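You operate a simulated robot arm through the tools that you are given. There is no shell and no other tool.

The job below is to be done with a simulated robot arm. You get a single attempt, and the scene is never put back.

JOB
Make a badge from the yellow puck in the teal drawer.
Fine: print cup first, then the white puck in the magnet cup; leave both cups as they are then, and the other pucks; shut the drawer.

It is judged by the outcome, as a careful person would: the job done as asked, and still so three seconds after it is handed in. It fails if anything else is knocked over, pushed out of place, dropped, spilled or broken.

ROBOT AND FRAMES
A 6-joint arm with a two-finger gripper, fixed in place. Base frame: the origin is at the foot of the arm, x ahead of it, y to its left, z up. Readings come in m, degrees, newtons and seconds.
Its first joint turns from -166.0 to 166.0 degrees. Payload 3.43 kg.
Tool frame: the origin (TCP) lies between the finger pads and is the grasp point; the fingertips stand 0.02 m ahead of it; z points along the fingers, y is the line along which they close. The gripper opens to 0.19 m. The gripper's body begins 0.248 m behind the TCP.
Orientation is told as [roll, pitch, yaw] about the base's x, y, z axes, in that order, counted from this pose: with the fingers straight down and closing along the base's y, the tool's x points along the base's -x, its y along +y and its z along -z.

CONTROLS
- The arm moves only by the tool nudge_tool. Its argument "steps" is a list of rows, each a list of 7 numbers: the shift along the tool's x, y, z in m, then the turn, a rotation vector about the tool's x, y, z in degrees, then the gripper command, from -1 (fully open) to 1 (shut), values between in proportion. In form: [[x, y, z, ax, ay, az, gripper], ...]. A call has 1 to 20 rows; each row is the pose to reach, as a shift and turn from the pose commanded when the call began, along the tool's axes at that moment. Rows are played at 5 a second. More than 0.05 m and 8.6 degrees between two rows, or a gripper value outside its range, and nothing of the call is played. A pose out of reach is approached as far as the arm can. The call stops where the force on the tool passes 40 N (or 10 N more than at its start, if that is more) or the arm is blocked; 0.2 s more then pass. The fingers move at their own pace (about 0.153 m/s each) and stop on an object; they squeeze with about 23 N. The grip force told is the motor's: it shows also when the fingers shut on nothing. Time passes only in rows, and 0.2 s behind the last, so rows that repeat a pose let the fingers close. It gives the time, the measured TCP pose, the force on the tool (base axes), the opening and the grip force at its end, in the units of the frame above (readings bear some noise), with the torque about the TCP (base axes, N m) and any sound that the robot's microphone picked up.
- Cameras (640 x 400 px; columns grow to the right, rows downward): "scene" is fixed at [0.2209, 0.5004, 1.5625]; the picture's right is [-0.59, -0.81, 0.00], its down [-0.43, 0.32, -0.84] and it looks along [0.68, -0.50, -0.54] (base axes); focal length 375 px, centre (320, 200). "wrist" rides on the gripper at [0.07, -0.008, -0.288] in the tool frame; the picture's right is [0.12, 0.99, 0.00], its down [-0.96, 0.11, -0.25] and it looks along [-0.25, 0.03, 0.97] (tool axes); focal length 261 px, centre (320, 200). There is no depth. A picture from a camera that has moved, and an enlarged one, comes with that camera's place and axes in the base frame and with its lens.
- grab_frame(camera): a new picture of that camera. The clock stands still meanwhile.
- move_column(by): slides the trunk up (or, below 0, down) by that many m; the arm rides with it, the base frame stays. It gives what a move gives, with no picture.
- zoom(camera, box): a new picture of the part [left, top, right, bottom] of that camera's present view, enlarged. The clock stands still meanwhile.
- hand_in(): hands the job in; it is judged then, once.

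Places have to be worked out from the pictures, the camera data and where the tool is seen. Open the gripper and draw the arm clear of the work before you hand the job in, unless the task says otherwise.

The tools are called as a command line: name --pt "numbers of a row" for each row, then --argument value for the rest, lists and objects as JSON in quotes. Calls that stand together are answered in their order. nudge_tool: Moves the arm, as the interface text tells. Its arguments: {"type":"object","properties":{"steps":{"type":"array","items":{"type":"array","items":{"type":"number"}}}},"required":["steps"]} The other tools are called the same way: move_column (by) slides the trunk up or down; grab_frame (camera) takes a picture; zoom (camera, box) takes an enlarged picture of a part of a camera's view; hand_in () hands the job in.

At the start:

```text
clock: 0.0
tool_pos: [0.6046, -0.0435, 1.3329]
orientation: [0.0, -0.1, 0.1]
wrist_force: [-0.3, -1.1, 0.0]
moment: [-0.01, 0.04, 0.01]
grip_width: 0.1902
finger_force: 0.1
trunk travel left (down, up): [-0.375, 0.065]
```

scene: 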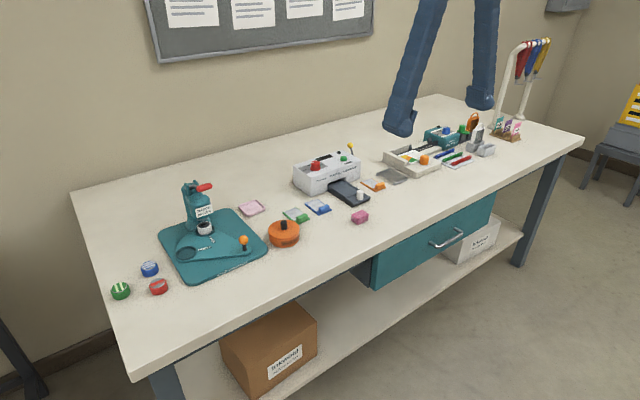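
wrist: 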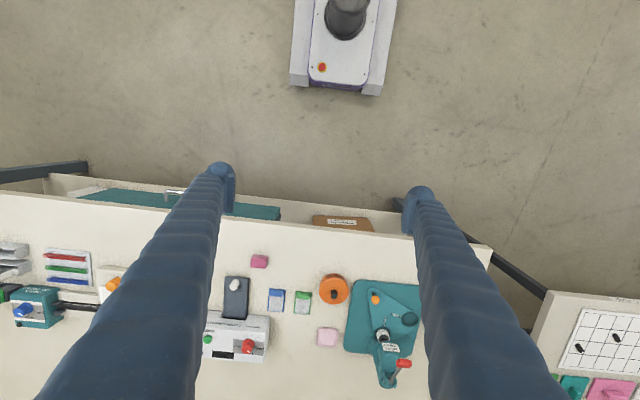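

I start by looking closely at the bench: the press at the left, the pucks, the drawer and the other things.

zoom --camera "scene" --box '[80, 160, 300, 310]'

zoom --camera "scene" --box '[270, 120, 430, 230]'

zoom --camera "scene" --box '[380, 90, 560, 270]'

zoom --camera "wrist" --box '[190, 230, 430, 400]'

```text
2.67 times, centred on (190, 235) of scene
camera zoom: at [0.2209, 0.5004, 1.5625], right [-0.59, -0.81, 0.0], down [-0.43, 0.32, -0.84], along [0.68, -0.5, -0.54], focal length 999 px, centre (667, 107)
```

zoom: 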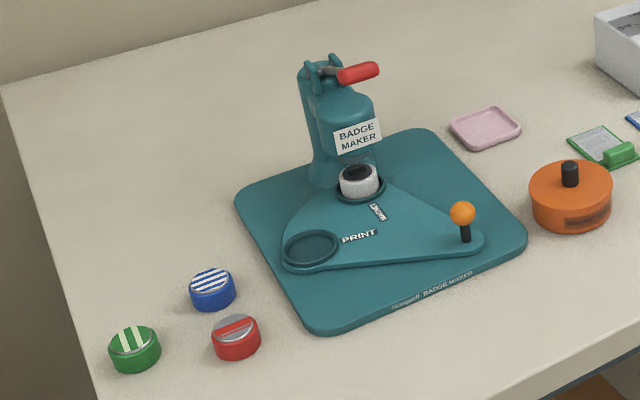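

```text
3.64 times, centred on (350, 175) of scene
camera zoom: at [0.2209, 0.5004, 1.5625], right [-0.59, -0.81, 0.0], down [-0.43, 0.32, -0.84], along [0.68, -0.5, -0.54], focal length 1362 px, centre (211, 291)
```

zoom: 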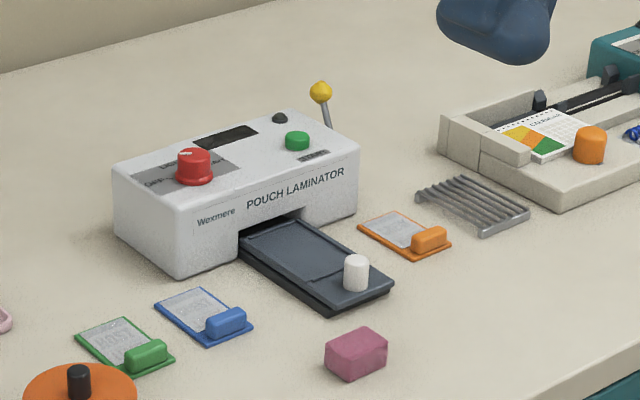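

```text
2.22 times, centred on (470, 180) of scene
camera zoom: at [0.2209, 0.5004, 1.5625], right [-0.59, -0.81, 0.0], down [-0.43, 0.32, -0.84], along [0.68, -0.5, -0.54], focal length 832 px, centre (-13, 244)
```

zoom: 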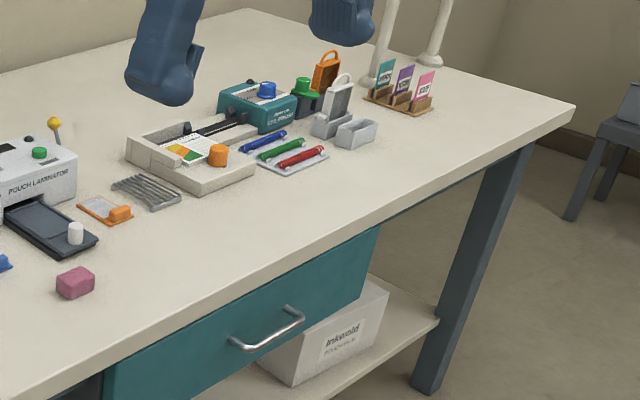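

```text
2.35 times, centred on (310, 315) of wrist
camera zoom: at [0.535, -0.0545, 1.6198], right [-0.12, 0.99, 0.0], down [0.96, 0.12, 0.25], along [0.24, 0.03, -0.97], focal length 613 px, centre (344, -71)
```

zoom: 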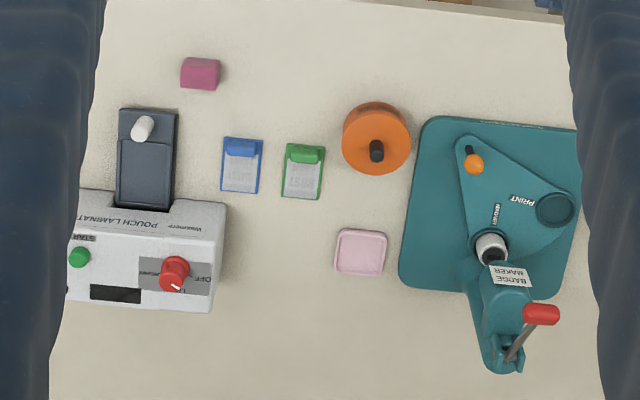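

The press sits far ahead (about x=1.1 m), so I check the reachable drawer area and the front edge more closely in the wrist view, plus the press details.

zoom --camera "wrist" --box '[0, 150, 240, 300]'

zoom --camera "scene" --box '[150, 170, 280, 290]'

zoom --camera "scene" --box '[340, 180, 520, 300]'

zoom --camera "wrist" --box '[480, 240, 640, 400]'

```text
2.67 times, centred on (120, 225) of wrist
camera zoom: at [0.535, -0.0545, 1.6198], right [-0.12, 0.99, 0.0], down [0.96, 0.12, 0.25], along [0.24, 0.03, -0.97], focal length 695 px, centre (853, 133)
```

zoom: 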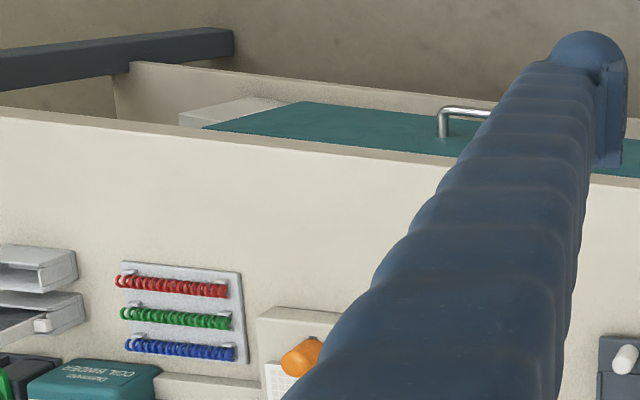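

```text
3.33 times, centred on (215, 230) of scene
camera zoom: at [0.2209, 0.5004, 1.5625], right [-0.59, -0.81, 0.0], down [-0.43, 0.32, -0.84], along [0.68, -0.5, -0.54], focal length 1249 px, centre (670, 100)
```

zoom: 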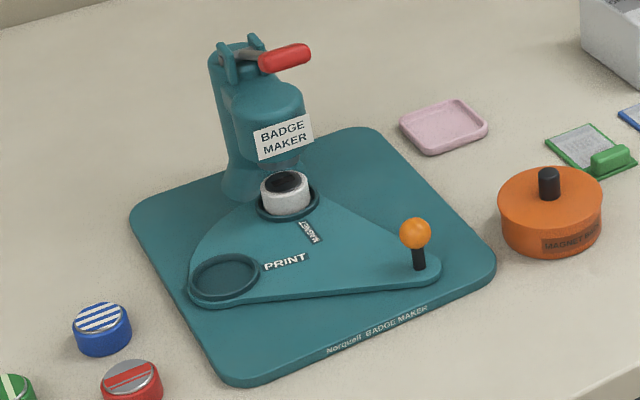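

```text
3.33 times, centred on (430, 240) of scene
camera zoom: at [0.2209, 0.5004, 1.5625], right [-0.59, -0.81, 0.0], down [-0.43, 0.32, -0.84], along [0.68, -0.5, -0.54], focal length 1249 px, centre (-47, 67)
```

zoom: 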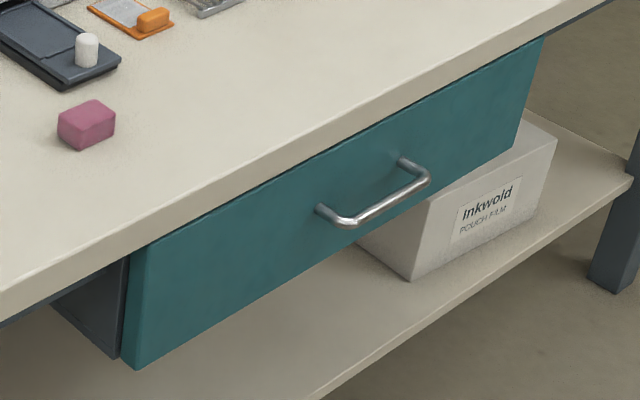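

```text
2.50 times, centred on (560, 320) of wrist
camera zoom: at [0.535, -0.0545, 1.6198], right [-0.12, 0.99, 0.0], down [0.96, 0.12, 0.25], along [0.24, 0.03, -0.97], focal length 652 px, centre (-280, -100)
```

zoom: 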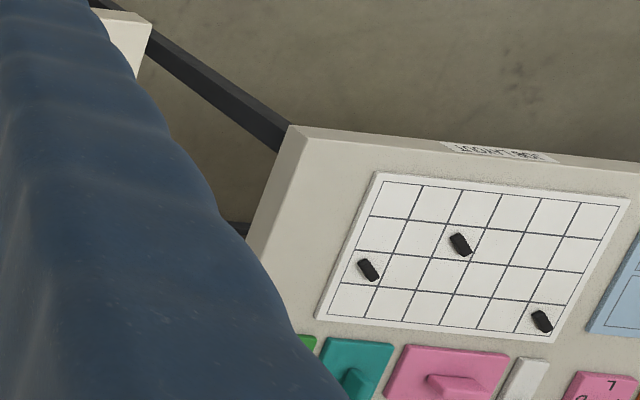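

The press's red lever is hinged at about (1.23, 0.24, 0.99) with its grip near (1.10, 0.24, 1.05); the magnet cup is near (1.17, 0.24), the print cup near (1.10, 0.32). I move in free air toward the press, tilting the fingers forward, to test reach and get a closer picture.

nudge_tool --pt "-0.02 0.04 0 0 -5 0 -1" --pt "-0.04 0.08 0 0 -10 0 -1" --pt "-0.06 0.12 0 0 -15 0 -1" --pt "-0.08 0.16 0 0 -20 0 -1" --pt "-0.1 0.2 0 0 -25 0 -1" --pt "-0.12 0.24 0 0 -30 0 -1" --pt "-0.15 0.26 0 0 -35 0 -1" --pt "-0.15 0.26 0 0 -35 0 -1"

```text
clock: 1.8
tool_pos: [0.7531, 0.2164, 1.3334]
orientation: [0.1, -35.0, 0.1]
wrist_force: [0.5, -0.5, 0.5]
moment: [0.04, -0.03, 0.02]
grip_width: 0.1902
finger_force: 0.0
trunk travel left (down, up): [-0.375, 0.065]
```

The arm reached (0.753, 0.216, 1.333) with a 35° forward tilt. I look at the press from here.

grab_frame --camera "wrist"

grab_frame --camera "scene"

```text
taken
camera wrist: at [0.5306, 0.2059, 1.5286], right [-0.1, 0.99, -0.07], down [0.65, 0.12, 0.76], along [0.76, 0.03, -0.65], focal length 261 px, centre (320, 200)
```

wrist: 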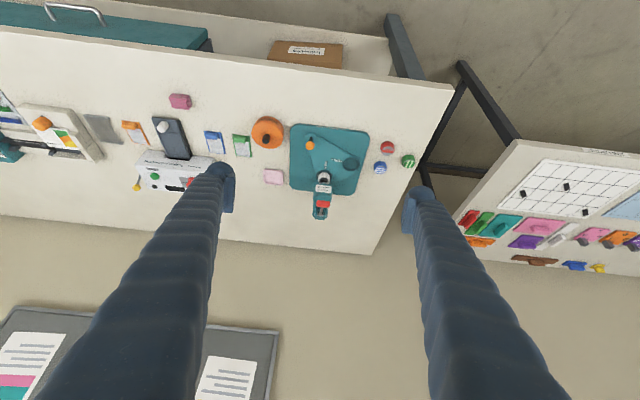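

```text
taken
```

scene: 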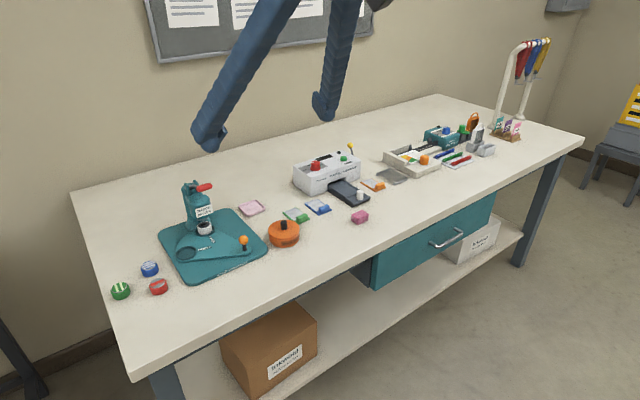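

I zoom the wrist view onto the press.

zoom --camera "wrist" --box '[240, 105, 420, 225]'

zoom --camera "wrist" --box '[0, 0, 220, 140]'

```text
3.33 times, centred on (330, 165) of wrist
camera zoom: at [0.5306, 0.2059, 1.5286], right [-0.1, 0.99, -0.07], down [0.65, 0.12, 0.76], along [0.76, 0.03, -0.65], focal length 869 px, centre (287, 317)
```

zoom: 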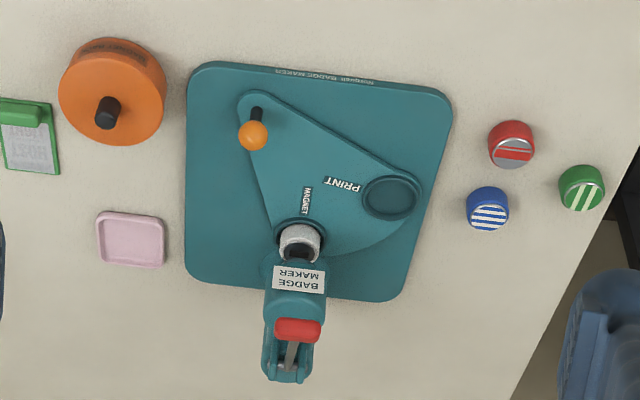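

```text
2.86 times, centred on (110, 70) of wrist
camera zoom: at [0.5306, 0.2059, 1.5286], right [-0.1, 0.99, -0.07], down [0.65, 0.12, 0.76], along [0.76, 0.03, -0.65], focal length 745 px, centre (920, 571)
```

zoom: 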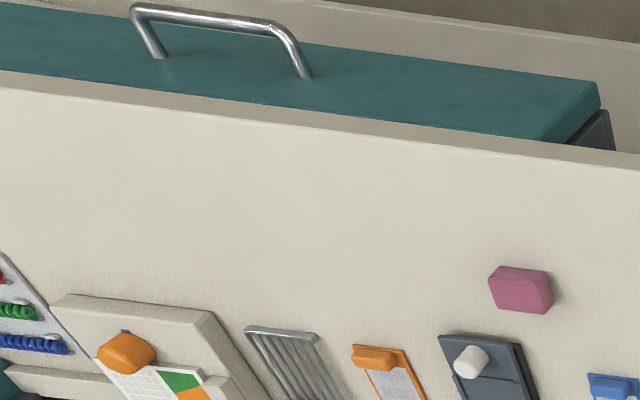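

The handle bar lies near (0.786, -0.485, 0.735), about 0.14 m long along y. I untilt the tool and travel in free air toward a point in front of the drawer.

nudge_tool --pt "0.0097 -0.043 0.0065 0 2.9 0 -1" --pt "0.0193 -0.086 0.013 0 5.8 0 -1" --pt "0.029 -0.129 0.0195 0 8.75 0 -1" --pt "0.0387 -0.172 0.026 0 11.7 0 -1" --pt "0.0483 -0.215 0.0325 0 14.6 0 -1" --pt "0.058 -0.258 0.039 0 17.5 0 -1" --pt "0.0677 -0.301 0.0455 0 20.4 0 -1" --pt "0.0773 -0.344 0.052 0 23.3 0 -1" --pt "0.087 -0.387 0.0585 0 26.25 0 -1" --pt "0.0967 -0.43 0.065 0 29.2 0 -1" --pt "0.1063 -0.473 0.0715 0 32.1 0 -1" --pt "0.116 -0.516 0.078 0 35 0 -1" --pt "0.116 -0.516 0.078 0 35 0 -1"

```text
clock: 4.6
tool_pos: [0.706, -0.2999, 1.2031]
orientation: [-0.1, -0.2, 0.1]
wrist_force: [-0.2, 0.2, 0.0]
moment: [0.02, -0.04, 0.0]
grip_width: 0.1901
finger_force: 0.0
trunk travel left (down, up): [-0.375, 0.065]
```

Now I turn the tool by 90° so that the fingers close along base x, narrowing the gripper and coming above the place in front of the handle.

nudge_tool --pt "0.0 -0.015 0.005 0 0 8.2 -0.5" --pt "0.0 -0.03 0.01 0 0 16.4 -0.2" --pt "0.0 -0.045 0.015 0 0 24.6 0.1" --pt "0.0 -0.06 0.02 0 0 32.8 0.3" --pt "0.0 -0.075 0.025 0 0 41 0.4" --pt "0.0 -0.09 0.03 0 0 49.2 0.4" --pt "0.0 -0.105 0.035 0 0 57.4 0.4" --pt "0.0 -0.12 0.04 0 0 65.6 0.4" --pt "0.0 -0.135 0.045 0 0 73.8 0.4" --pt "0.0 -0.15 0.05 0 0 82 0.4" --pt "0.0 -0.16 0.05 0 0 90 0.4" --pt "0.0 -0.16 0.05 0 0 90 0.4"

grab_frame --camera "wrist"

grab_frame --camera "scene"

```text
clock: 7.2
tool_pos: [0.7046, -0.461, 1.1521]
orientation: [-0.1, 0.0, -90.0]
wrist_force: [0.5, -0.2, -0.6]
moment: [-0.02, 0.04, 0.01]
grip_width: 0.0574
finger_force: 0.1
trunk travel left (down, up): [-0.375, 0.065]
```

```text
taken
camera wrist: at [0.6972, -0.3923, 1.4391], right [0.99, 0.12, 0.0], down [0.12, -0.96, 0.25], along [0.03, -0.25, -0.97], focal length 261 px, centre (320, 200)
```

wrist: 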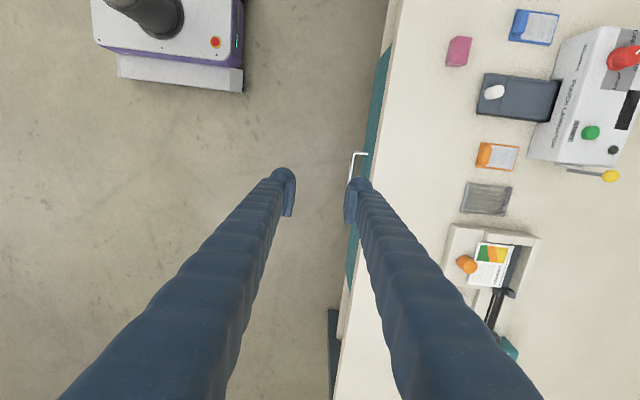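

```text
taken
```

scene: 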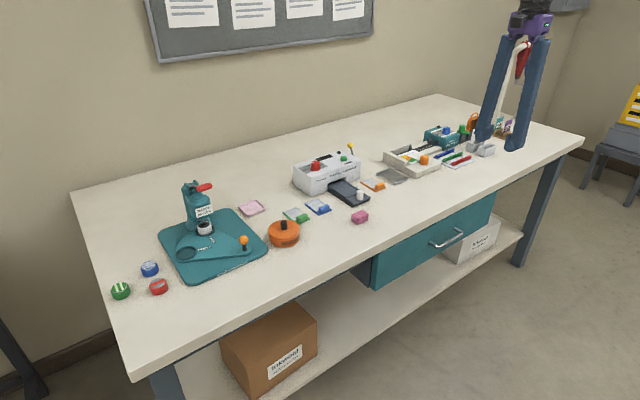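

I zoom the wrist view on the handle.

zoom --camera "wrist" --box '[310, 120, 430, 220]'

```text
4.00 times, centred on (370, 170) of wrist
camera zoom: at [0.6972, -0.3923, 1.4391], right [0.99, 0.12, 0.0], down [0.12, -0.96, 0.25], along [0.03, -0.25, -0.97], focal length 1043 px, centre (120, 320)
```

zoom: 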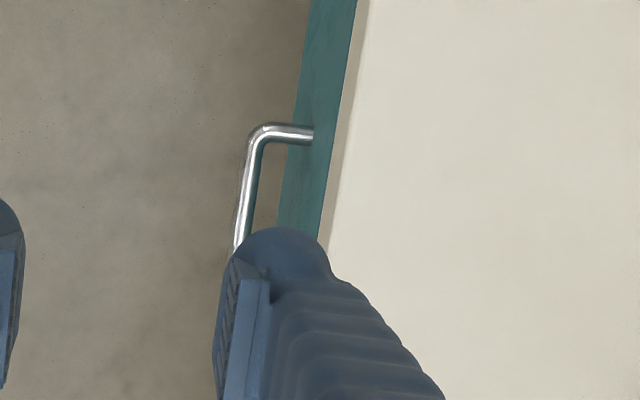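

The bar appears at x≈0.80, z≈0.715, with a gap of about 27 mm to the panel (x≈0.83). I descend in front of it, stopping above the handle's height to compare fingers and bar at close range.

nudge_tool --pt "-0.003 0.007 0.04 0 0 0 0.4" --pt "-0.006 0.014 0.08 0 0 0 0.4" --pt "-0.009 0.02 0.12 0 0 0 0.4" --pt "-0.012 0.026 0.16 0 0 0 0.4" --pt "-0.015 0.032 0.2 0 0 0 0.4" --pt "-0.018 0.04 0.24 0 0 0 0.4" --pt "-0.021 0.045 0.28 0 0 0 0.4" --pt "-0.024 0.05 0.32 0 0 0 0.4" --pt "-0.024 0.05 0.33 0 0 0 0.4" --pt "-0.024 0.05 0.33 0 0 0 0.4"

grab_frame --camera "wrist"

grab_frame --camera "scene"

```text
clock: 9.4
tool_pos: [0.7569, -0.4828, 0.8216]
orientation: [-0.2, -0.1, -89.9]
wrist_force: [-0.2, 0.3, 0.3]
moment: [-0.04, 0.04, 0.0]
grip_width: 0.0571
finger_force: 0.0
trunk travel left (down, up): [-0.375, 0.065]
```

```text
taken
camera wrist: at [0.7477, -0.415, 1.109], right [0.99, 0.12, 0.0], down [0.12, -0.96, 0.25], along [0.03, -0.25, -0.97], focal length 261 px, centre (320, 200)
```

wrist: 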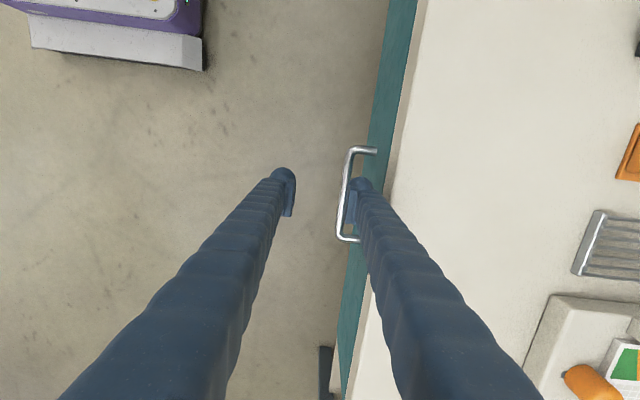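

```text
taken
```

scene: 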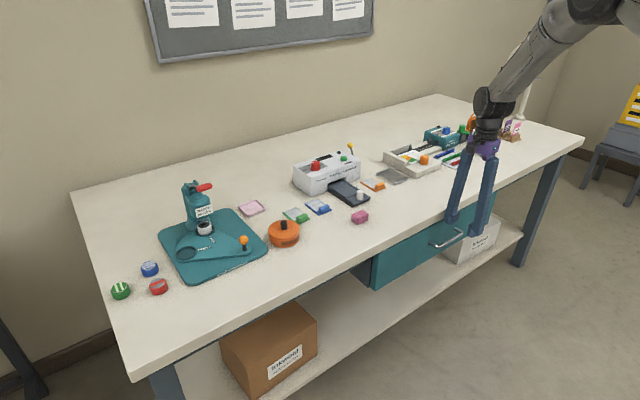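

zoom --camera "wrist" --box '[260, 130, 420, 260]'

zoom --camera "scene" --box '[410, 170, 530, 280]'

```text
3.08 times, centred on (340, 195) of wrist
camera zoom: at [0.7477, -0.415, 1.109], right [0.99, 0.12, 0.0], down [0.12, -0.96, 0.25], along [0.03, -0.25, -0.97], focal length 802 px, centre (258, 215)
```

zoom: 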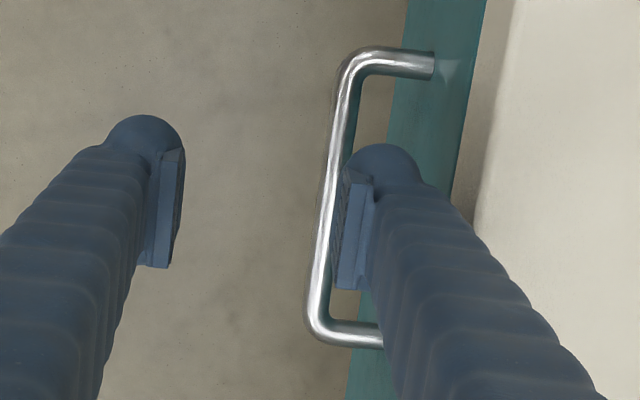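

```text
3.64 times, centred on (470, 225) of scene
camera zoom: at [0.2209, 0.5004, 1.5625], right [-0.59, -0.81, 0.0], down [-0.43, 0.32, -0.84], along [0.68, -0.5, -0.54], focal length 1362 px, centre (-226, 109)
```

zoom: 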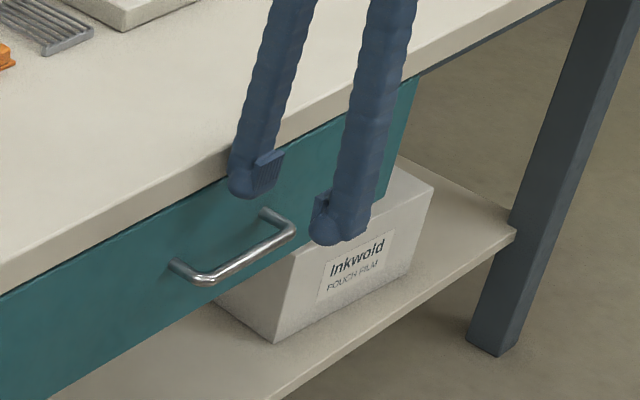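

The bar's centreline is at x≈0.797, z≈0.712, y from -0.44 to -0.575. I look closer at the finger tip shape to judge how thick it really is compared with the gap.

zoom --camera "wrist" --box '[320, 150, 400, 210]'

zoom --camera "scene" --box '[435, 180, 505, 250]'

```text
6.67 times, centred on (360, 180) of wrist
camera zoom: at [0.7477, -0.415, 1.109], right [0.99, 0.12, 0.0], down [0.12, -0.96, 0.25], along [0.03, -0.25, -0.97], focal length 1738 px, centre (53, 333)
```

zoom: 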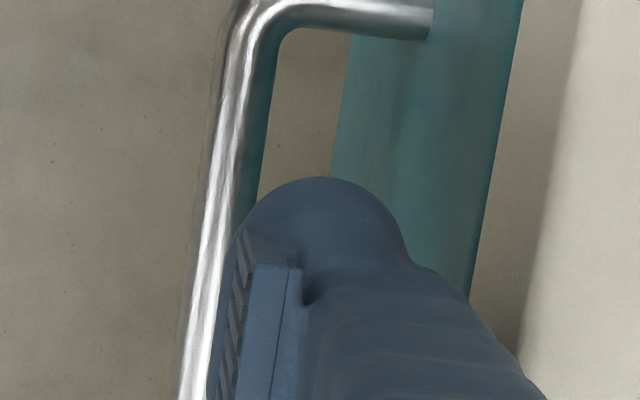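

```text
5.71 times, centred on (470, 215) of scene
camera zoom: at [0.2209, 0.5004, 1.5625], right [-0.59, -0.81, 0.0], down [-0.43, 0.32, -0.84], along [0.68, -0.5, -0.54], focal length 2140 px, centre (-537, 114)
```

zoom: 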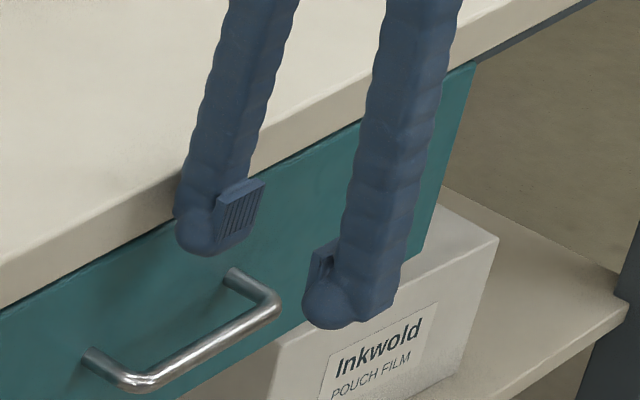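

The fingers look bulkier than the pad alone, so hooking behind the bar is tight. Instead I'll grip the bar with the fingers pointing forward and closing vertically; I back off a little and swing the tool to point along +x.

nudge_tool --pt "-0.003 -0.02 0 -4 0 0 0.4" --pt "-0.006 -0.04 0 -12 0 0 0.4" --pt "-0.009 -0.06 0 -20 0 0 0.4" --pt "-0.012 -0.08 0 -28 0 0 0.4" --pt "-0.015 -0.09 0 -36 0 0 0.4" --pt "-0.018 -0.1 0 -44 0 0 0.4" --pt "-0.02 -0.1 0 -52 0 0 0.4" --pt "-0.023 -0.1 0 -60 0 0 0.4" --pt "-0.023 -0.1 0 -68 0 0 0.4" --pt "-0.023 -0.1 0 -76 0 0 0.4" --pt "-0.023 -0.1 0 -84 0 0 0.4" --pt "-0.023 -0.1 0 -90 0 0 0.4" --pt "-0.023 -0.1 0 -90 0 0 0.4"

grab_frame --camera "wrist"

grab_frame --camera "scene"

```text
clock: 12.2
tool_pos: [0.6543, -0.5092, 0.8221]
orientation: [90.1, 0.0, -89.9]
wrist_force: [0.7, 0.5, 0.8]
moment: [-0.01, -0.07, 0.02]
grip_width: 0.0571
finger_force: 0.0
out of reach, approached as far as the arm can: row 3, 4
trunk travel left (down, up): [-0.375, 0.065]
```

```text
taken
camera wrist: at [0.3671, -0.4394, 0.8139], right [0.0, 0.12, 0.99], down [-0.25, -0.96, 0.12], along [0.97, -0.24, 0.03], focal length 261 px, centre (320, 200)
```

wrist: 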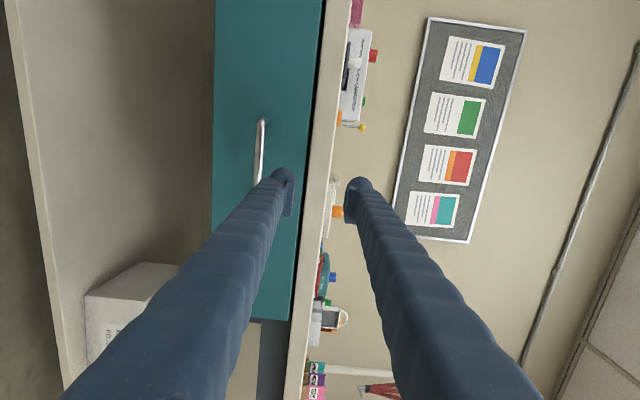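

```text
taken
```

scene: 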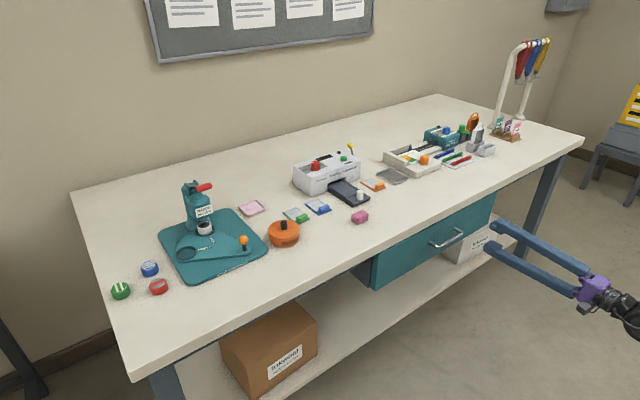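

The tool now points along +x with the fingers closing vertically. I zoom on the handle from here to fix its height.

zoom --camera "wrist" --box '[200, 90, 340, 200]'

zoom --camera "wrist" --box '[390, 10, 540, 250]'

```text
3.64 times, centred on (270, 145) of wrist
camera zoom: at [0.3671, -0.4394, 0.8139], right [0.0, 0.12, 0.99], down [-0.25, -0.96, 0.12], along [0.97, -0.24, 0.03], focal length 948 px, centre (502, 400)
```

zoom: 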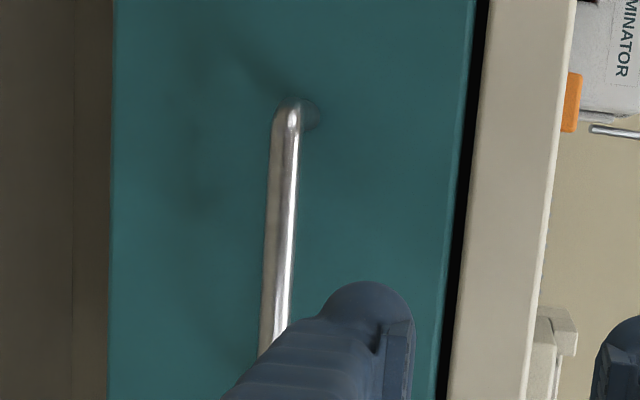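

```text
1.67 times, centred on (465, 130) of wrist
camera zoom: at [0.3671, -0.4394, 0.8139], right [0.0, 0.12, 0.99], down [-0.25, -0.96, 0.12], along [0.97, -0.24, 0.03], focal length 434 px, centre (78, 317)
```

zoom: 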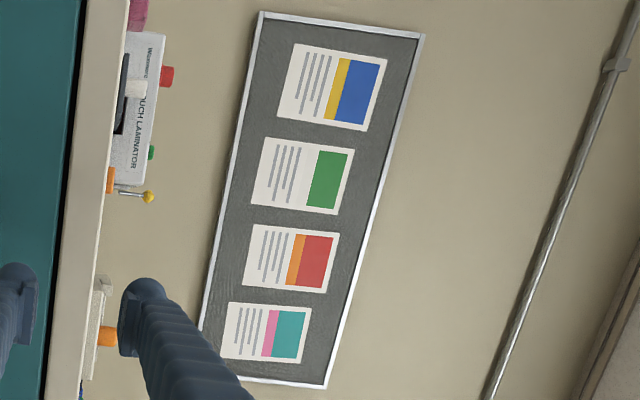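

The bar is at z≈0.719. I lower the tool to that height and then advance so the fingers straddle the bar, tips short of the panel.

nudge_tool --pt "0 -0.04 0 0 0 0 0.4" --pt "0 -0.08 0 0 0 0 0.4" --pt "0 -0.103 0.01 0 0 0 0.4" --pt "0 -0.103 0.05 0 0 0 0.4" --pt "0 -0.103 0.09 0 0 0 0.4" --pt "0 -0.103 0.115 0 0 0 0.4" --pt "0 -0.103 0.115 0 0 0 0.4"

grab_frame --camera "wrist"

zoom --camera "scene" --box '[410, 190, 550, 300]'

```text
clock: 13.8
tool_pos: [0.7697, -0.5087, 0.7173]
orientation: [89.9, 0.0, -90.0]
wrist_force: [-0.8, 0.5, 0.3]
moment: [-0.04, 0.02, 0.0]
grip_width: 0.057
finger_force: 0.0
trunk travel left (down, up): [-0.375, 0.065]
```

```text
taken
camera wrist: at [0.4819, -0.4391, 0.7104], right [0.0, 0.12, 0.99], down [-0.25, -0.96, 0.12], along [0.97, -0.25, 0.03], focal length 261 px, centre (320, 200)
```

wrist: 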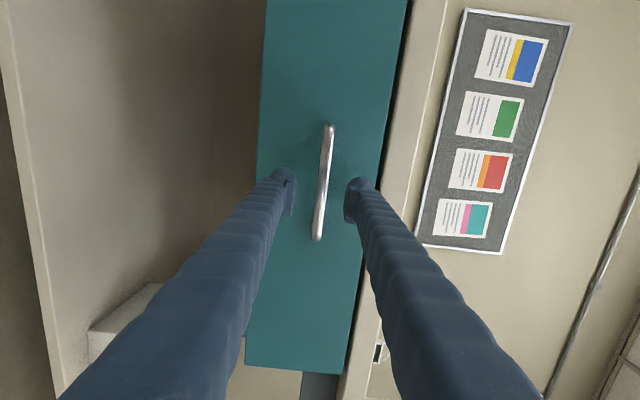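

```text
3.64 times, centred on (480, 245) of scene
camera zoom: at [0.2209, 0.5004, 1.5625], right [-0.59, -0.81, 0.0], down [-0.43, 0.32, -0.84], along [0.68, -0.5, -0.54], focal length 1362 px, centre (-262, 36)
```

zoom: 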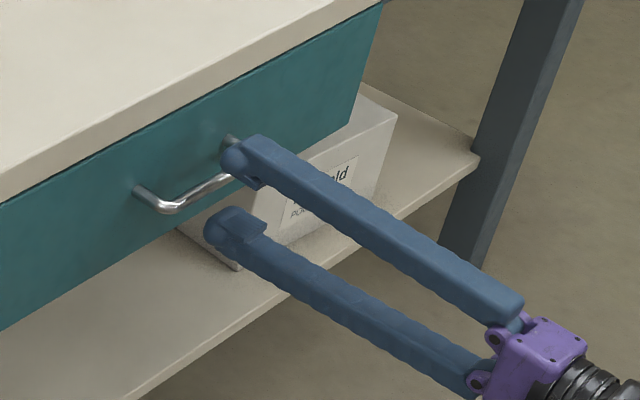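

The bar is centred between the fingers. I advance 22 mm more and close on it.

nudge_tool --pt "0 0.002 0.012 0 0 0 0.4" --pt "0 0.002 0.022 0 0 0 0.4" --pt "0 0.002 0.022 0 0 0 1" --pt "0 0.002 0.022 0 0 0 1" --pt "0 0.002 0.022 0 0 0 1"

```text
clock: 15.0
tool_pos: [0.7927, -0.508, 0.7192]
orientation: [90.1, 0.0, -89.9]
wrist_force: [0.6, 0.3, 1.1]
moment: [-0.03, -0.01, 0.02]
grip_width: 0.0114
finger_force: 45.4
trunk travel left (down, up): [-0.375, 0.065]
```

The bar is gripped (11 mm). I pull the drawer out along -x, first by 0.12 m.

nudge_tool --pt "0 0 -0.015 0 0 0 1" --pt "0 0 -0.035 0 0 0 1" --pt "0 0 -0.055 0 0 0 1" --pt "0 0 -0.075 0 0 0 1" --pt "0 0 -0.095 0 0 0 1" --pt "0 0 -0.12 0 0 0 1" --pt "0 0 -0.12 0 0 0 1"

grab_frame --camera "scene"

```text
clock: 16.6
tool_pos: [0.6711, -0.5079, 0.7205]
orientation: [89.8, 0.0, -90.0]
wrist_force: [0.8, -3.5, -10.1]
moment: [0.07, 0.04, -0.27]
grip_width: 0.0117
finger_force: 45.1
trunk travel left (down, up): [-0.375, 0.065]
```

```text
taken
```

scene: 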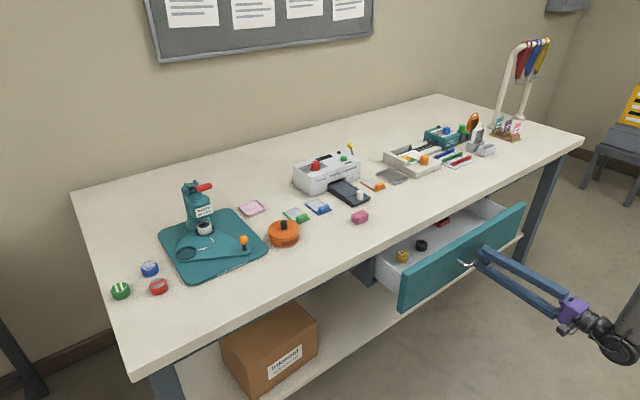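

The drawer opens well and I see a yellow and a black puck inside. I pull another 0.10 m.

nudge_tool --pt "0 0 -0.02 0 0 0 1" --pt "0 0 -0.04 0 0 0 1" --pt "0 0 -0.06 0 0 0 1" --pt "0 0 -0.08 0 0 0 1" --pt "0 0 -0.1 0 0 0 1" --pt "0 0 -0.1 0 0 0 1"

grab_frame --camera "scene"

zoom --camera "scene" --box '[350, 180, 530, 310]'

```text
clock: 18.0
tool_pos: [0.5721, -0.5084, 0.7197]
orientation: [89.9, 0.1, -89.8]
wrist_force: [1.0, 9.5, -19.4]
moment: [0.28, 0.16, -0.22]
grip_width: 0.0117
finger_force: 45.0
trunk travel left (down, up): [-0.375, 0.065]
```

```text
taken
```

scene: 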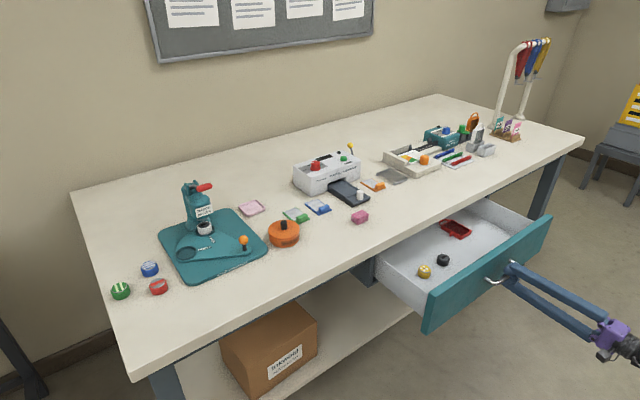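

```text
3.08 times, centred on (440, 245) of scene
camera zoom: at [0.2209, 0.5004, 1.5625], right [-0.59, -0.81, 0.0], down [-0.43, 0.32, -0.84], along [0.68, -0.5, -0.54], focal length 1153 px, centre (-49, 62)
```

zoom: 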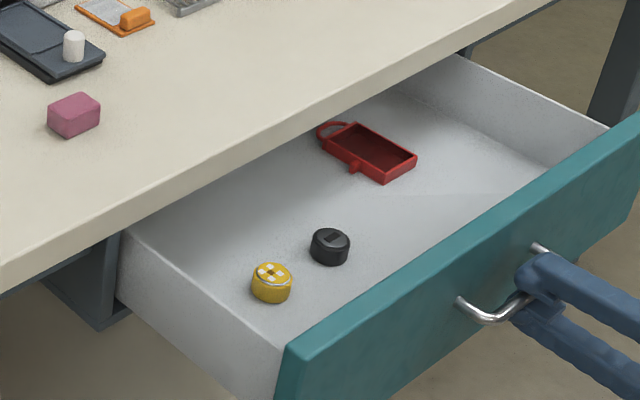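

The drawer is out 0.22 m, with the yellow checked puck near the front left corner, a black puck and a red tag frame. I open the fingers, back off the bar and rise.

nudge_tool --pt "0 0 0 0 0 0 0.5" --pt "0 0 0 0 0 0 0.4" --pt "0 0 0 0 0 0 0.4" --pt "0 0 -0.025 0 0 0 0.4" --pt "0 0 -0.05 0 0 0 0.4" --pt "0 0 -0.055 0 0 0 0.4"

```text
clock: 19.4
tool_pos: [0.517, -0.5083, 0.7235]
orientation: [90.1, 0.0, -89.9]
wrist_force: [0.3, 0.0, -0.7]
moment: [0.0, -0.01, 0.04]
grip_width: 0.0572
finger_force: 0.1
trunk travel left (down, up): [-0.375, 0.065]
```

Free of the handle. I rise straight up by 0.3 m and then turn the tool back to pointing down.

nudge_tool --pt "0 0.05 0 0 0 0 0.4" --pt "0 0.1 0 0 0 0 0.4" --pt "0 0.15 0 0 0 0 0.4" --pt "0 0.2 0 0 0 0 0.4" --pt "0 0.25 0 6 0 0 0.4" --pt "0.02 0.3 0.01 14 0 0 0.4" --pt "0.04 0.33 0.02 22 0 0 0.4" --pt "0.06 0.36 0.03 30 0 0 0.4" --pt "0.08 0.38 0.04 38 0 0 0.4" --pt "0.1 0.4 0.05 46 0 0 0.4" --pt "0.12 0.4 0.06 54 0 0 0.4" --pt "0.14 0.4 0.07 62 0 0 0.2" --pt "0.16 0.4 0.08 70 0 0 0" --pt "0.18 0.4 0.09 78 0 0 0" --pt "0.18 0.4 0.1 86 0 0 0" --pt "0.18 0.4 0.11 90 0 0 0" --pt "0.18 0.4 0.11 90 0 0 0"

grab_frame --camera "wrist"

grab_frame --camera "scene"

```text
refused: row 6 steps farther than a row can; nothing moved
```

```text
taken
camera wrist: at [0.2289, -0.4401, 0.7142], right [0.0, 0.12, 0.99], down [-0.25, -0.96, 0.12], along [0.97, -0.24, 0.03], focal length 261 px, centre (320, 200)
```

wrist: 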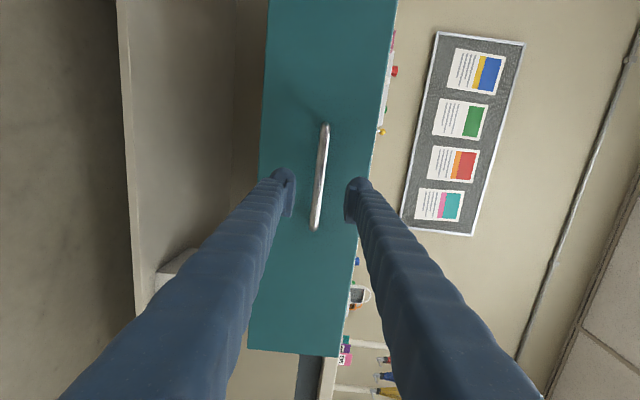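

```text
taken
```

scene: 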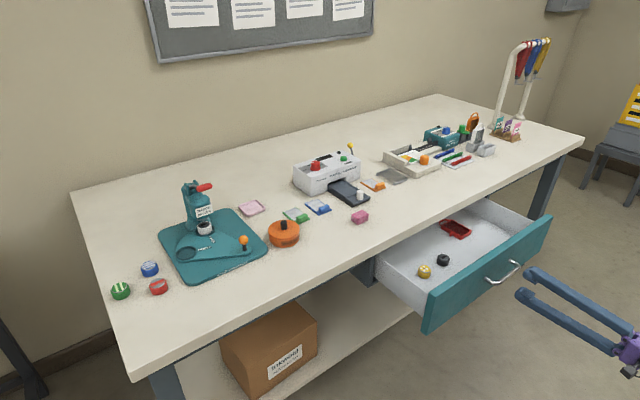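

One step was too long and nothing moved; I repeat the rise with shorter combined steps.

nudge_tool --pt "0 0.045 0 0 0 0 0.4" --pt "0 0.09 0 0 0 0 0.4" --pt "0 0.135 0 0 0 0 0.4" --pt "0 0.18 0 0 0 0 0.4" --pt "0 0.225 0 6 0 0 0.4" --pt "0.015 0.265 0.01 14 0 0 0.4" --pt "0.03 0.3 0.02 22 0 0 0.4" --pt "0.05 0.33 0.03 30 0 0 0.4" --pt "0.07 0.36 0.04 38 0 0 0.4" --pt "0.09 0.38 0.05 46 0 0 0.4" --pt "0.11 0.4 0.06 54 0 0 0.4" --pt "0.13 0.4 0.07 62 0 0 0.2" --pt "0.15 0.4 0.08 70 0 0 0" --pt "0.17 0.4 0.09 78 0 0 0" --pt "0.18 0.4 0.1 86 0 0 0" --pt "0.18 0.4 0.11 90 0 0 0" --pt "0.18 0.4 0.11 90 0 0 0"

grab_frame --camera "wrist"

grab_frame --camera "scene"

```text
clock: 23.0
tool_pos: [0.6268, -0.3289, 1.1203]
orientation: [-0.1, -0.2, -90.1]
wrist_force: [0.4, 0.5, 0.4]
moment: [-0.03, 0.0, 0.01]
grip_width: 0.0948
finger_force: 0.1
trunk travel left (down, up): [-0.375, 0.065]
```

```text
taken
camera wrist: at [0.619, -0.2589, 1.408], right [0.99, 0.12, 0.0], down [0.12, -0.96, 0.25], along [0.03, -0.25, -0.97], focal length 261 px, centre (320, 200)
```

wrist: 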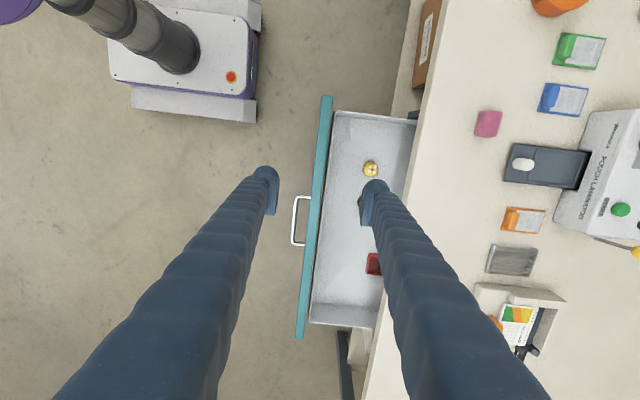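

```text
taken
```

scene: 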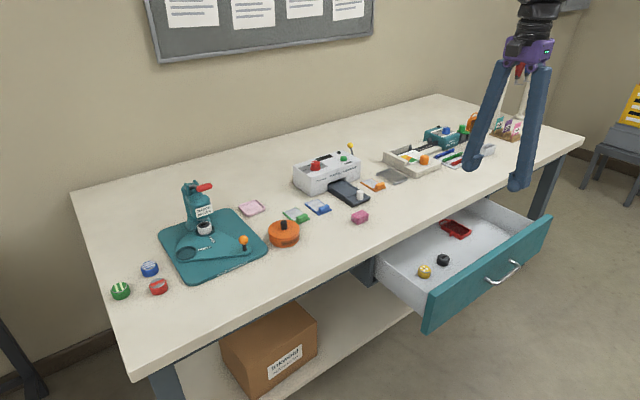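

The yellow puck is at about (0.768, -0.338, 0.68). Before grasping it I must know which tilt the arm needs at the far press, so I travel empty to the press side, turning the tool to face radially there.

nudge_tool --pt "0.044 0.01 0 0 0 -8.2 0" --pt "0.088 0.02 0 0 0 -16.4 0" --pt "0.132 0.03 0 0 0 -24.6 0" --pt "0.176 0.04 0 0 0 -32.8 0" --pt "0.22 0.05 0 0 0 -41 0" --pt "0.264 0.06 0 0 0 -49.2 0" --pt "0.308 0.07 0 0 0 -57.4 0" --pt "0.352 0.08 0 0 0 -65.6 0" --pt "0.396 0.09 0 0 0 -73.8 0" --pt "0.44 0.1 0 0 0 -82 0" --pt "0.484 0.11 0 0 0 -90 0.2" --pt "0.528 0.12 0 0 0 -98 0.2" --pt "0.56 0.13 0 0 0 -106 0.2" --pt "0.56 0.13 0 0 0 -106 0.2"

```text
clock: 26.0
tool_pos: [0.7563, 0.2348, 1.1211]
orientation: [0.0, 0.1, 16.1]
wrist_force: [0.1, -0.1, -0.2]
moment: [-0.06, -0.03, 0.02]
grip_width: 0.0761
finger_force: 0.0
trunk travel left (down, up): [-0.375, 0.065]
```

I test reach in free air to the left of the press: extending to radius about 1.10 m at z≈1.0 with a 20° forward tilt.

nudge_tool --pt "-0.037 0.017 0.015 0 -2.5 0 0.2" --pt "-0.075 0.034 0.03 0 -5 0 0.2" --pt "-0.112 0.051 0.045 0 -7.5 0 0.2" --pt "-0.149 0.0675 0.06 0 -10 0 0.2" --pt "-0.186 0.084 0.075 0 -12.5 0 0.2" --pt "-0.224 0.101 0.09 0 -15 0 0.2" --pt "-0.261 0.118 0.105 0 -17.5 0 0.2" --pt "-0.298 0.135 0.12 0 -20 0 0.2" --pt "-0.298 0.135 0.12 0 -20 0 0.2"

grab_frame --camera "scene"

grab_frame --camera "wrist"

```text
clock: 28.0
tool_pos: [1.0079, 0.4461, 1.0001]
orientation: [0.0, -20.1, 16.1]
wrist_force: [0.0, -0.9, -0.9]
moment: [-0.02, -0.03, 0.03]
grip_width: 0.0762
finger_force: 0.0
trunk travel left (down, up): [-0.375, 0.065]
```

```text
taken
```

scene: 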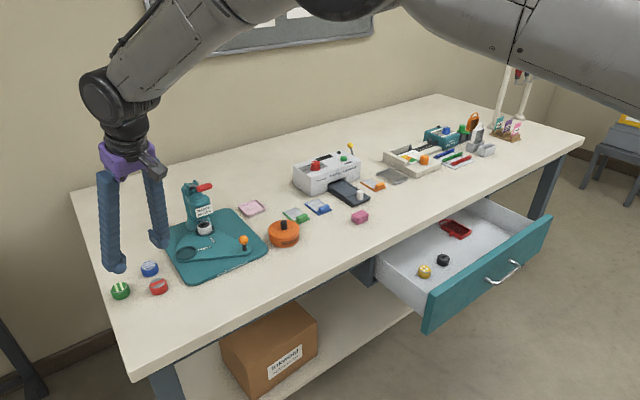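

```text
taken
camera wrist: at [0.8507, 0.3904, 1.2471], right [-0.38, 0.92, -0.04], down [0.76, 0.34, 0.56], along [0.53, 0.18, -0.83], focal length 261 px, centre (320, 200)
```

wrist: 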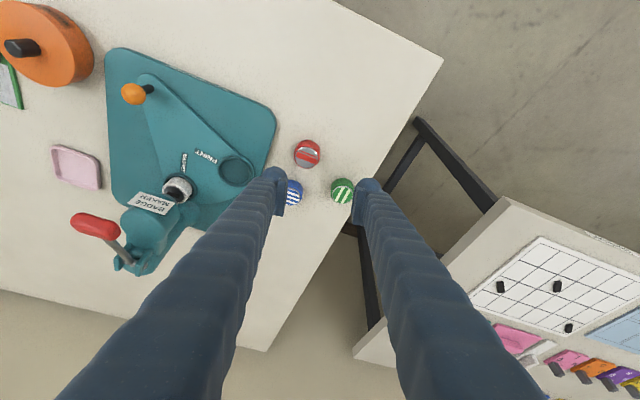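

The arm reaches r≈1.10 m at 20° tilt without complaint. This is also a good close view of the press, so I zoom in on it.

zoom --camera "wrist" --box '[60, 30, 320, 290]'

zoom --camera "wrist" --box '[110, 120, 270, 230]'

```text
1.54 times, centred on (190, 160) of wrist
camera zoom: at [0.8507, 0.3904, 1.2471], right [-0.38, 0.92, -0.04], down [0.76, 0.34, 0.56], along [0.53, 0.18, -0.83], focal length 401 px, centre (520, 262)
```

zoom: 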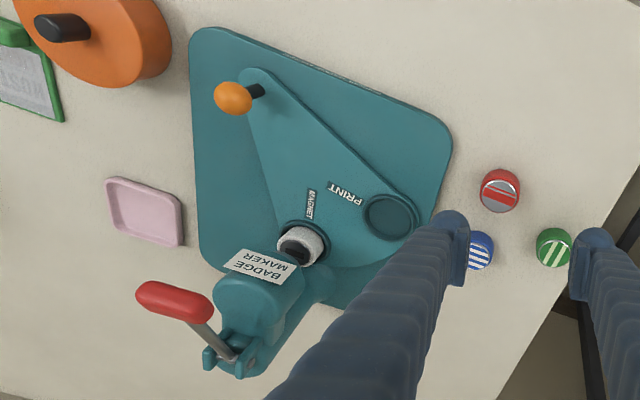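

```text
3.64 times, centred on (190, 175) of wrist
camera zoom: at [0.8507, 0.3904, 1.2471], right [-0.38, 0.92, -0.04], down [0.76, 0.34, 0.56], along [0.53, 0.18, -0.83], focal length 948 px, centre (793, 291)
```

zoom: 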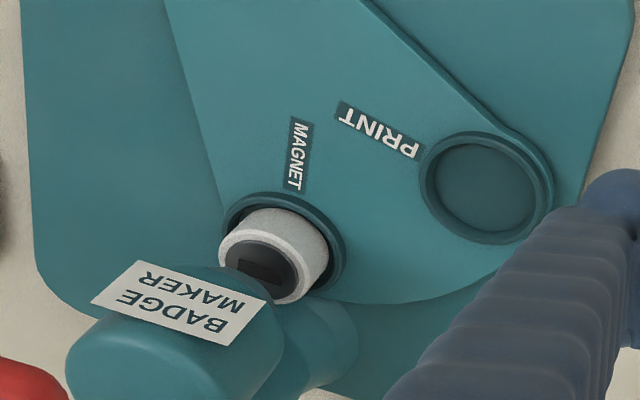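

The white puck (with a black magnet face) already sits in the magnet cup, under the press head; the print cup is empty. I probe the reach a little further here (r≈1.16, z≈0.97, 25° tilt), still clear of everything.

nudge_tool --pt "-0.0155 0 0.0163 0 -1.7 0 0.2" --pt "-0.031 0 0.0325 0 -3.3 0 0.2" --pt "-0.046 0 0.0487 0 -5 0 0.2" --pt "-0.046 0 0.0487 0 -5 0 0.2"

```text
clock: 29.0
tool_pos: [1.0633, 0.4606, 0.9704]
orientation: [0.0, -25.0, 16.1]
wrist_force: [-0.2, -0.2, -0.2]
moment: [-0.02, 0.01, -0.01]
grip_width: 0.0759
finger_force: 0.1
trunk travel left (down, up): [-0.375, 0.065]
```

Reach is fine at r≈1.16 m with 25° tilt, so I will grasp and place with that tilt. I retract up and back, away from the press.

nudge_tool --pt "0.0229 -0.0144 -0.0327 0 0 0 0.2" --pt "0.0457 -0.0289 -0.0654 0 0 0 0.2" --pt "0.0686 -0.0433 -0.0982 0 0 0 0.2" --pt "0.0915 -0.0578 -0.1309 0 0 0 0.2" --pt "0.1143 -0.0722 -0.1636 0 0 0 0.2" --pt "0.1372 -0.0867 -0.1963 0 0 0 0.2" --pt "0.1601 -0.1011 -0.2291 0 0 0 0.2" --pt "0.1829 -0.1156 -0.2618 0 0 0 0.2" --pt "0.2058 -0.13 -0.2945 0 0 0 0.2" --pt "0.2058 -0.13 -0.2945 0 0 0 0.2"

```text
clock: 31.2
tool_pos: [0.8014, 0.2503, 1.1483]
orientation: [0.0, -24.9, 16.1]
wrist_force: [-0.3, 0.8, -0.4]
moment: [-0.01, 0.07, -0.02]
grip_width: 0.0759
finger_force: 0.1
trunk travel left (down, up): [-0.375, 0.065]
```

Now I swing across to the drawer, turning the tool by -40° about the vertical so that its tilt stays radial over the puck.

nudge_tool --pt "0.0205 -0.0385 -0.0013 1.3 0 2.79 0.2" --pt "0.0411 -0.077 -0.0025 2.6 0 5.58 0.2" --pt "0.0616 -0.1155 -0.0038 3.9 0 8.37 0.2" --pt "0.0822 -0.1541 -0.005 5.2 0 11.15 0.2" --pt "0.1027 -0.1926 -0.0063 6.5 0 13.94 0.2" --pt "0.1232 -0.2311 -0.0075 7.8 0 16.73 0.2" --pt "0.1438 -0.2696 -0.0088 9.1 0 19.52 0.2" --pt "0.1643 -0.3081 -0.01 10.4 0 22.31 0.2" --pt "0.1848 -0.3466 -0.0113 11.7 0 25.1 0.2" --pt "0.2054 -0.3852 -0.0125 13 0 27.88 0.2" --pt "0.2259 -0.4237 -0.0138 14.3 0 30.67 0.2" --pt "0.2465 -0.4622 -0.015 15.6 0 33.46 0.2" --pt "0.267 -0.5007 -0.0163 16.9 0 36.25 0.2" --pt "0.267 -0.5007 -0.0163 16.9 0 36.25 0.2"

grab_frame --camera "wrist"

grab_frame --camera "scene"

```text
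clock: 34.2
tool_pos: [0.7078, -0.2639, 1.0463]
orientation: [-0.7, -24.8, -23.8]
wrist_force: [-0.2, -0.3, 0.4]
moment: [-0.07, 0.01, -0.03]
grip_width: 0.0761
finger_force: 0.1
out of reach, approached as far as the arm can: row 10, 11, 12, 13, 14
trunk travel left (down, up): [-0.375, 0.065]
```

```text
taken
camera wrist: at [0.5368, -0.1961, 1.2781], right [0.31, 0.95, -0.06], down [0.75, -0.2, 0.63], along [0.58, -0.24, -0.78], focal length 261 px, centre (320, 200)
```

wrist: 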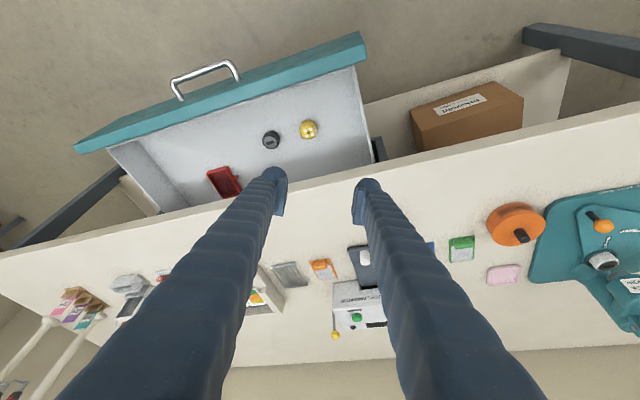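

```text
taken
```

scene: 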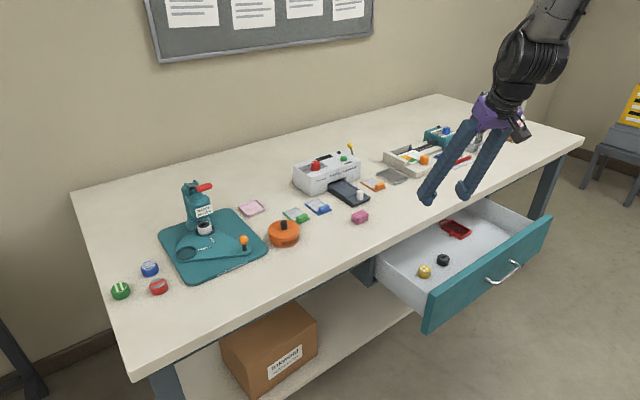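

The last rows reported out of reach although the radius is modest; the puck is confirmed at (0.768, -0.339). I try going lower toward a pre-grasp point and see whether the arm follows.

nudge_tool --pt "-0.001 -0.003 0.037 0 0 0 0.3" --pt "-0.002 -0.005 0.073 0 0 0 0.3" --pt "-0.003 -0.0075 0.109 0 0 0 0.3" --pt "-0.0035 -0.0096 0.145 0 0 0 0.3" --pt "-0.0035 -0.0096 0.145 0 0 0 0.3"

```text
clock: 35.4
tool_pos: [0.7275, -0.2965, 0.921]
orientation: [-3.6, -21.7, -26.9]
wrist_force: [0.2, -0.7, 0.3]
moment: [0.04, 0.02, -0.02]
grip_width: 0.0667
finger_force: 0.1
out of reach, approached as far as the arm can: row 1, 2, 3, 4
trunk travel left (down, up): [-0.375, 0.065]
```

The tool axis is probably nearly in line with the forearm here (a wrist singularity). Lowering the trunk will flatten the forearm, so I first raise the tool by about 0.3 m.

nudge_tool --pt "-0.018 0 -0.039 0 0 0 0.3" --pt "-0.036 0 -0.078 0 0 0 0.3" --pt "-0.054 0 -0.117 0 0 0 0.3" --pt "-0.072 0 -0.156 0 0 0 0.3" --pt "-0.09 0 -0.195 0 0 0 0.3" --pt "-0.108 0 -0.234 0 0 0 0.3" --pt "-0.127 0 -0.272 0 0 0 0.3" --pt "-0.127 0 -0.272 0 0 0 0.3"

```text
clock: 37.4
tool_pos: [0.763, -0.4815, 1.2844]
orientation: [-23.8, -33.9, -14.2]
wrist_force: [1.7, 0.1, -1.5]
moment: [-0.11, 0.19, -0.17]
grip_width: 0.0666
finger_force: 0.0
out of reach, approached as far as the arm can: row 1, 2, 3, 5, 6, 7
trunk travel left (down, up): [-0.375, 0.065]
stopped in row 8: the arm was blocked; the commanded pose is now the measured one
```

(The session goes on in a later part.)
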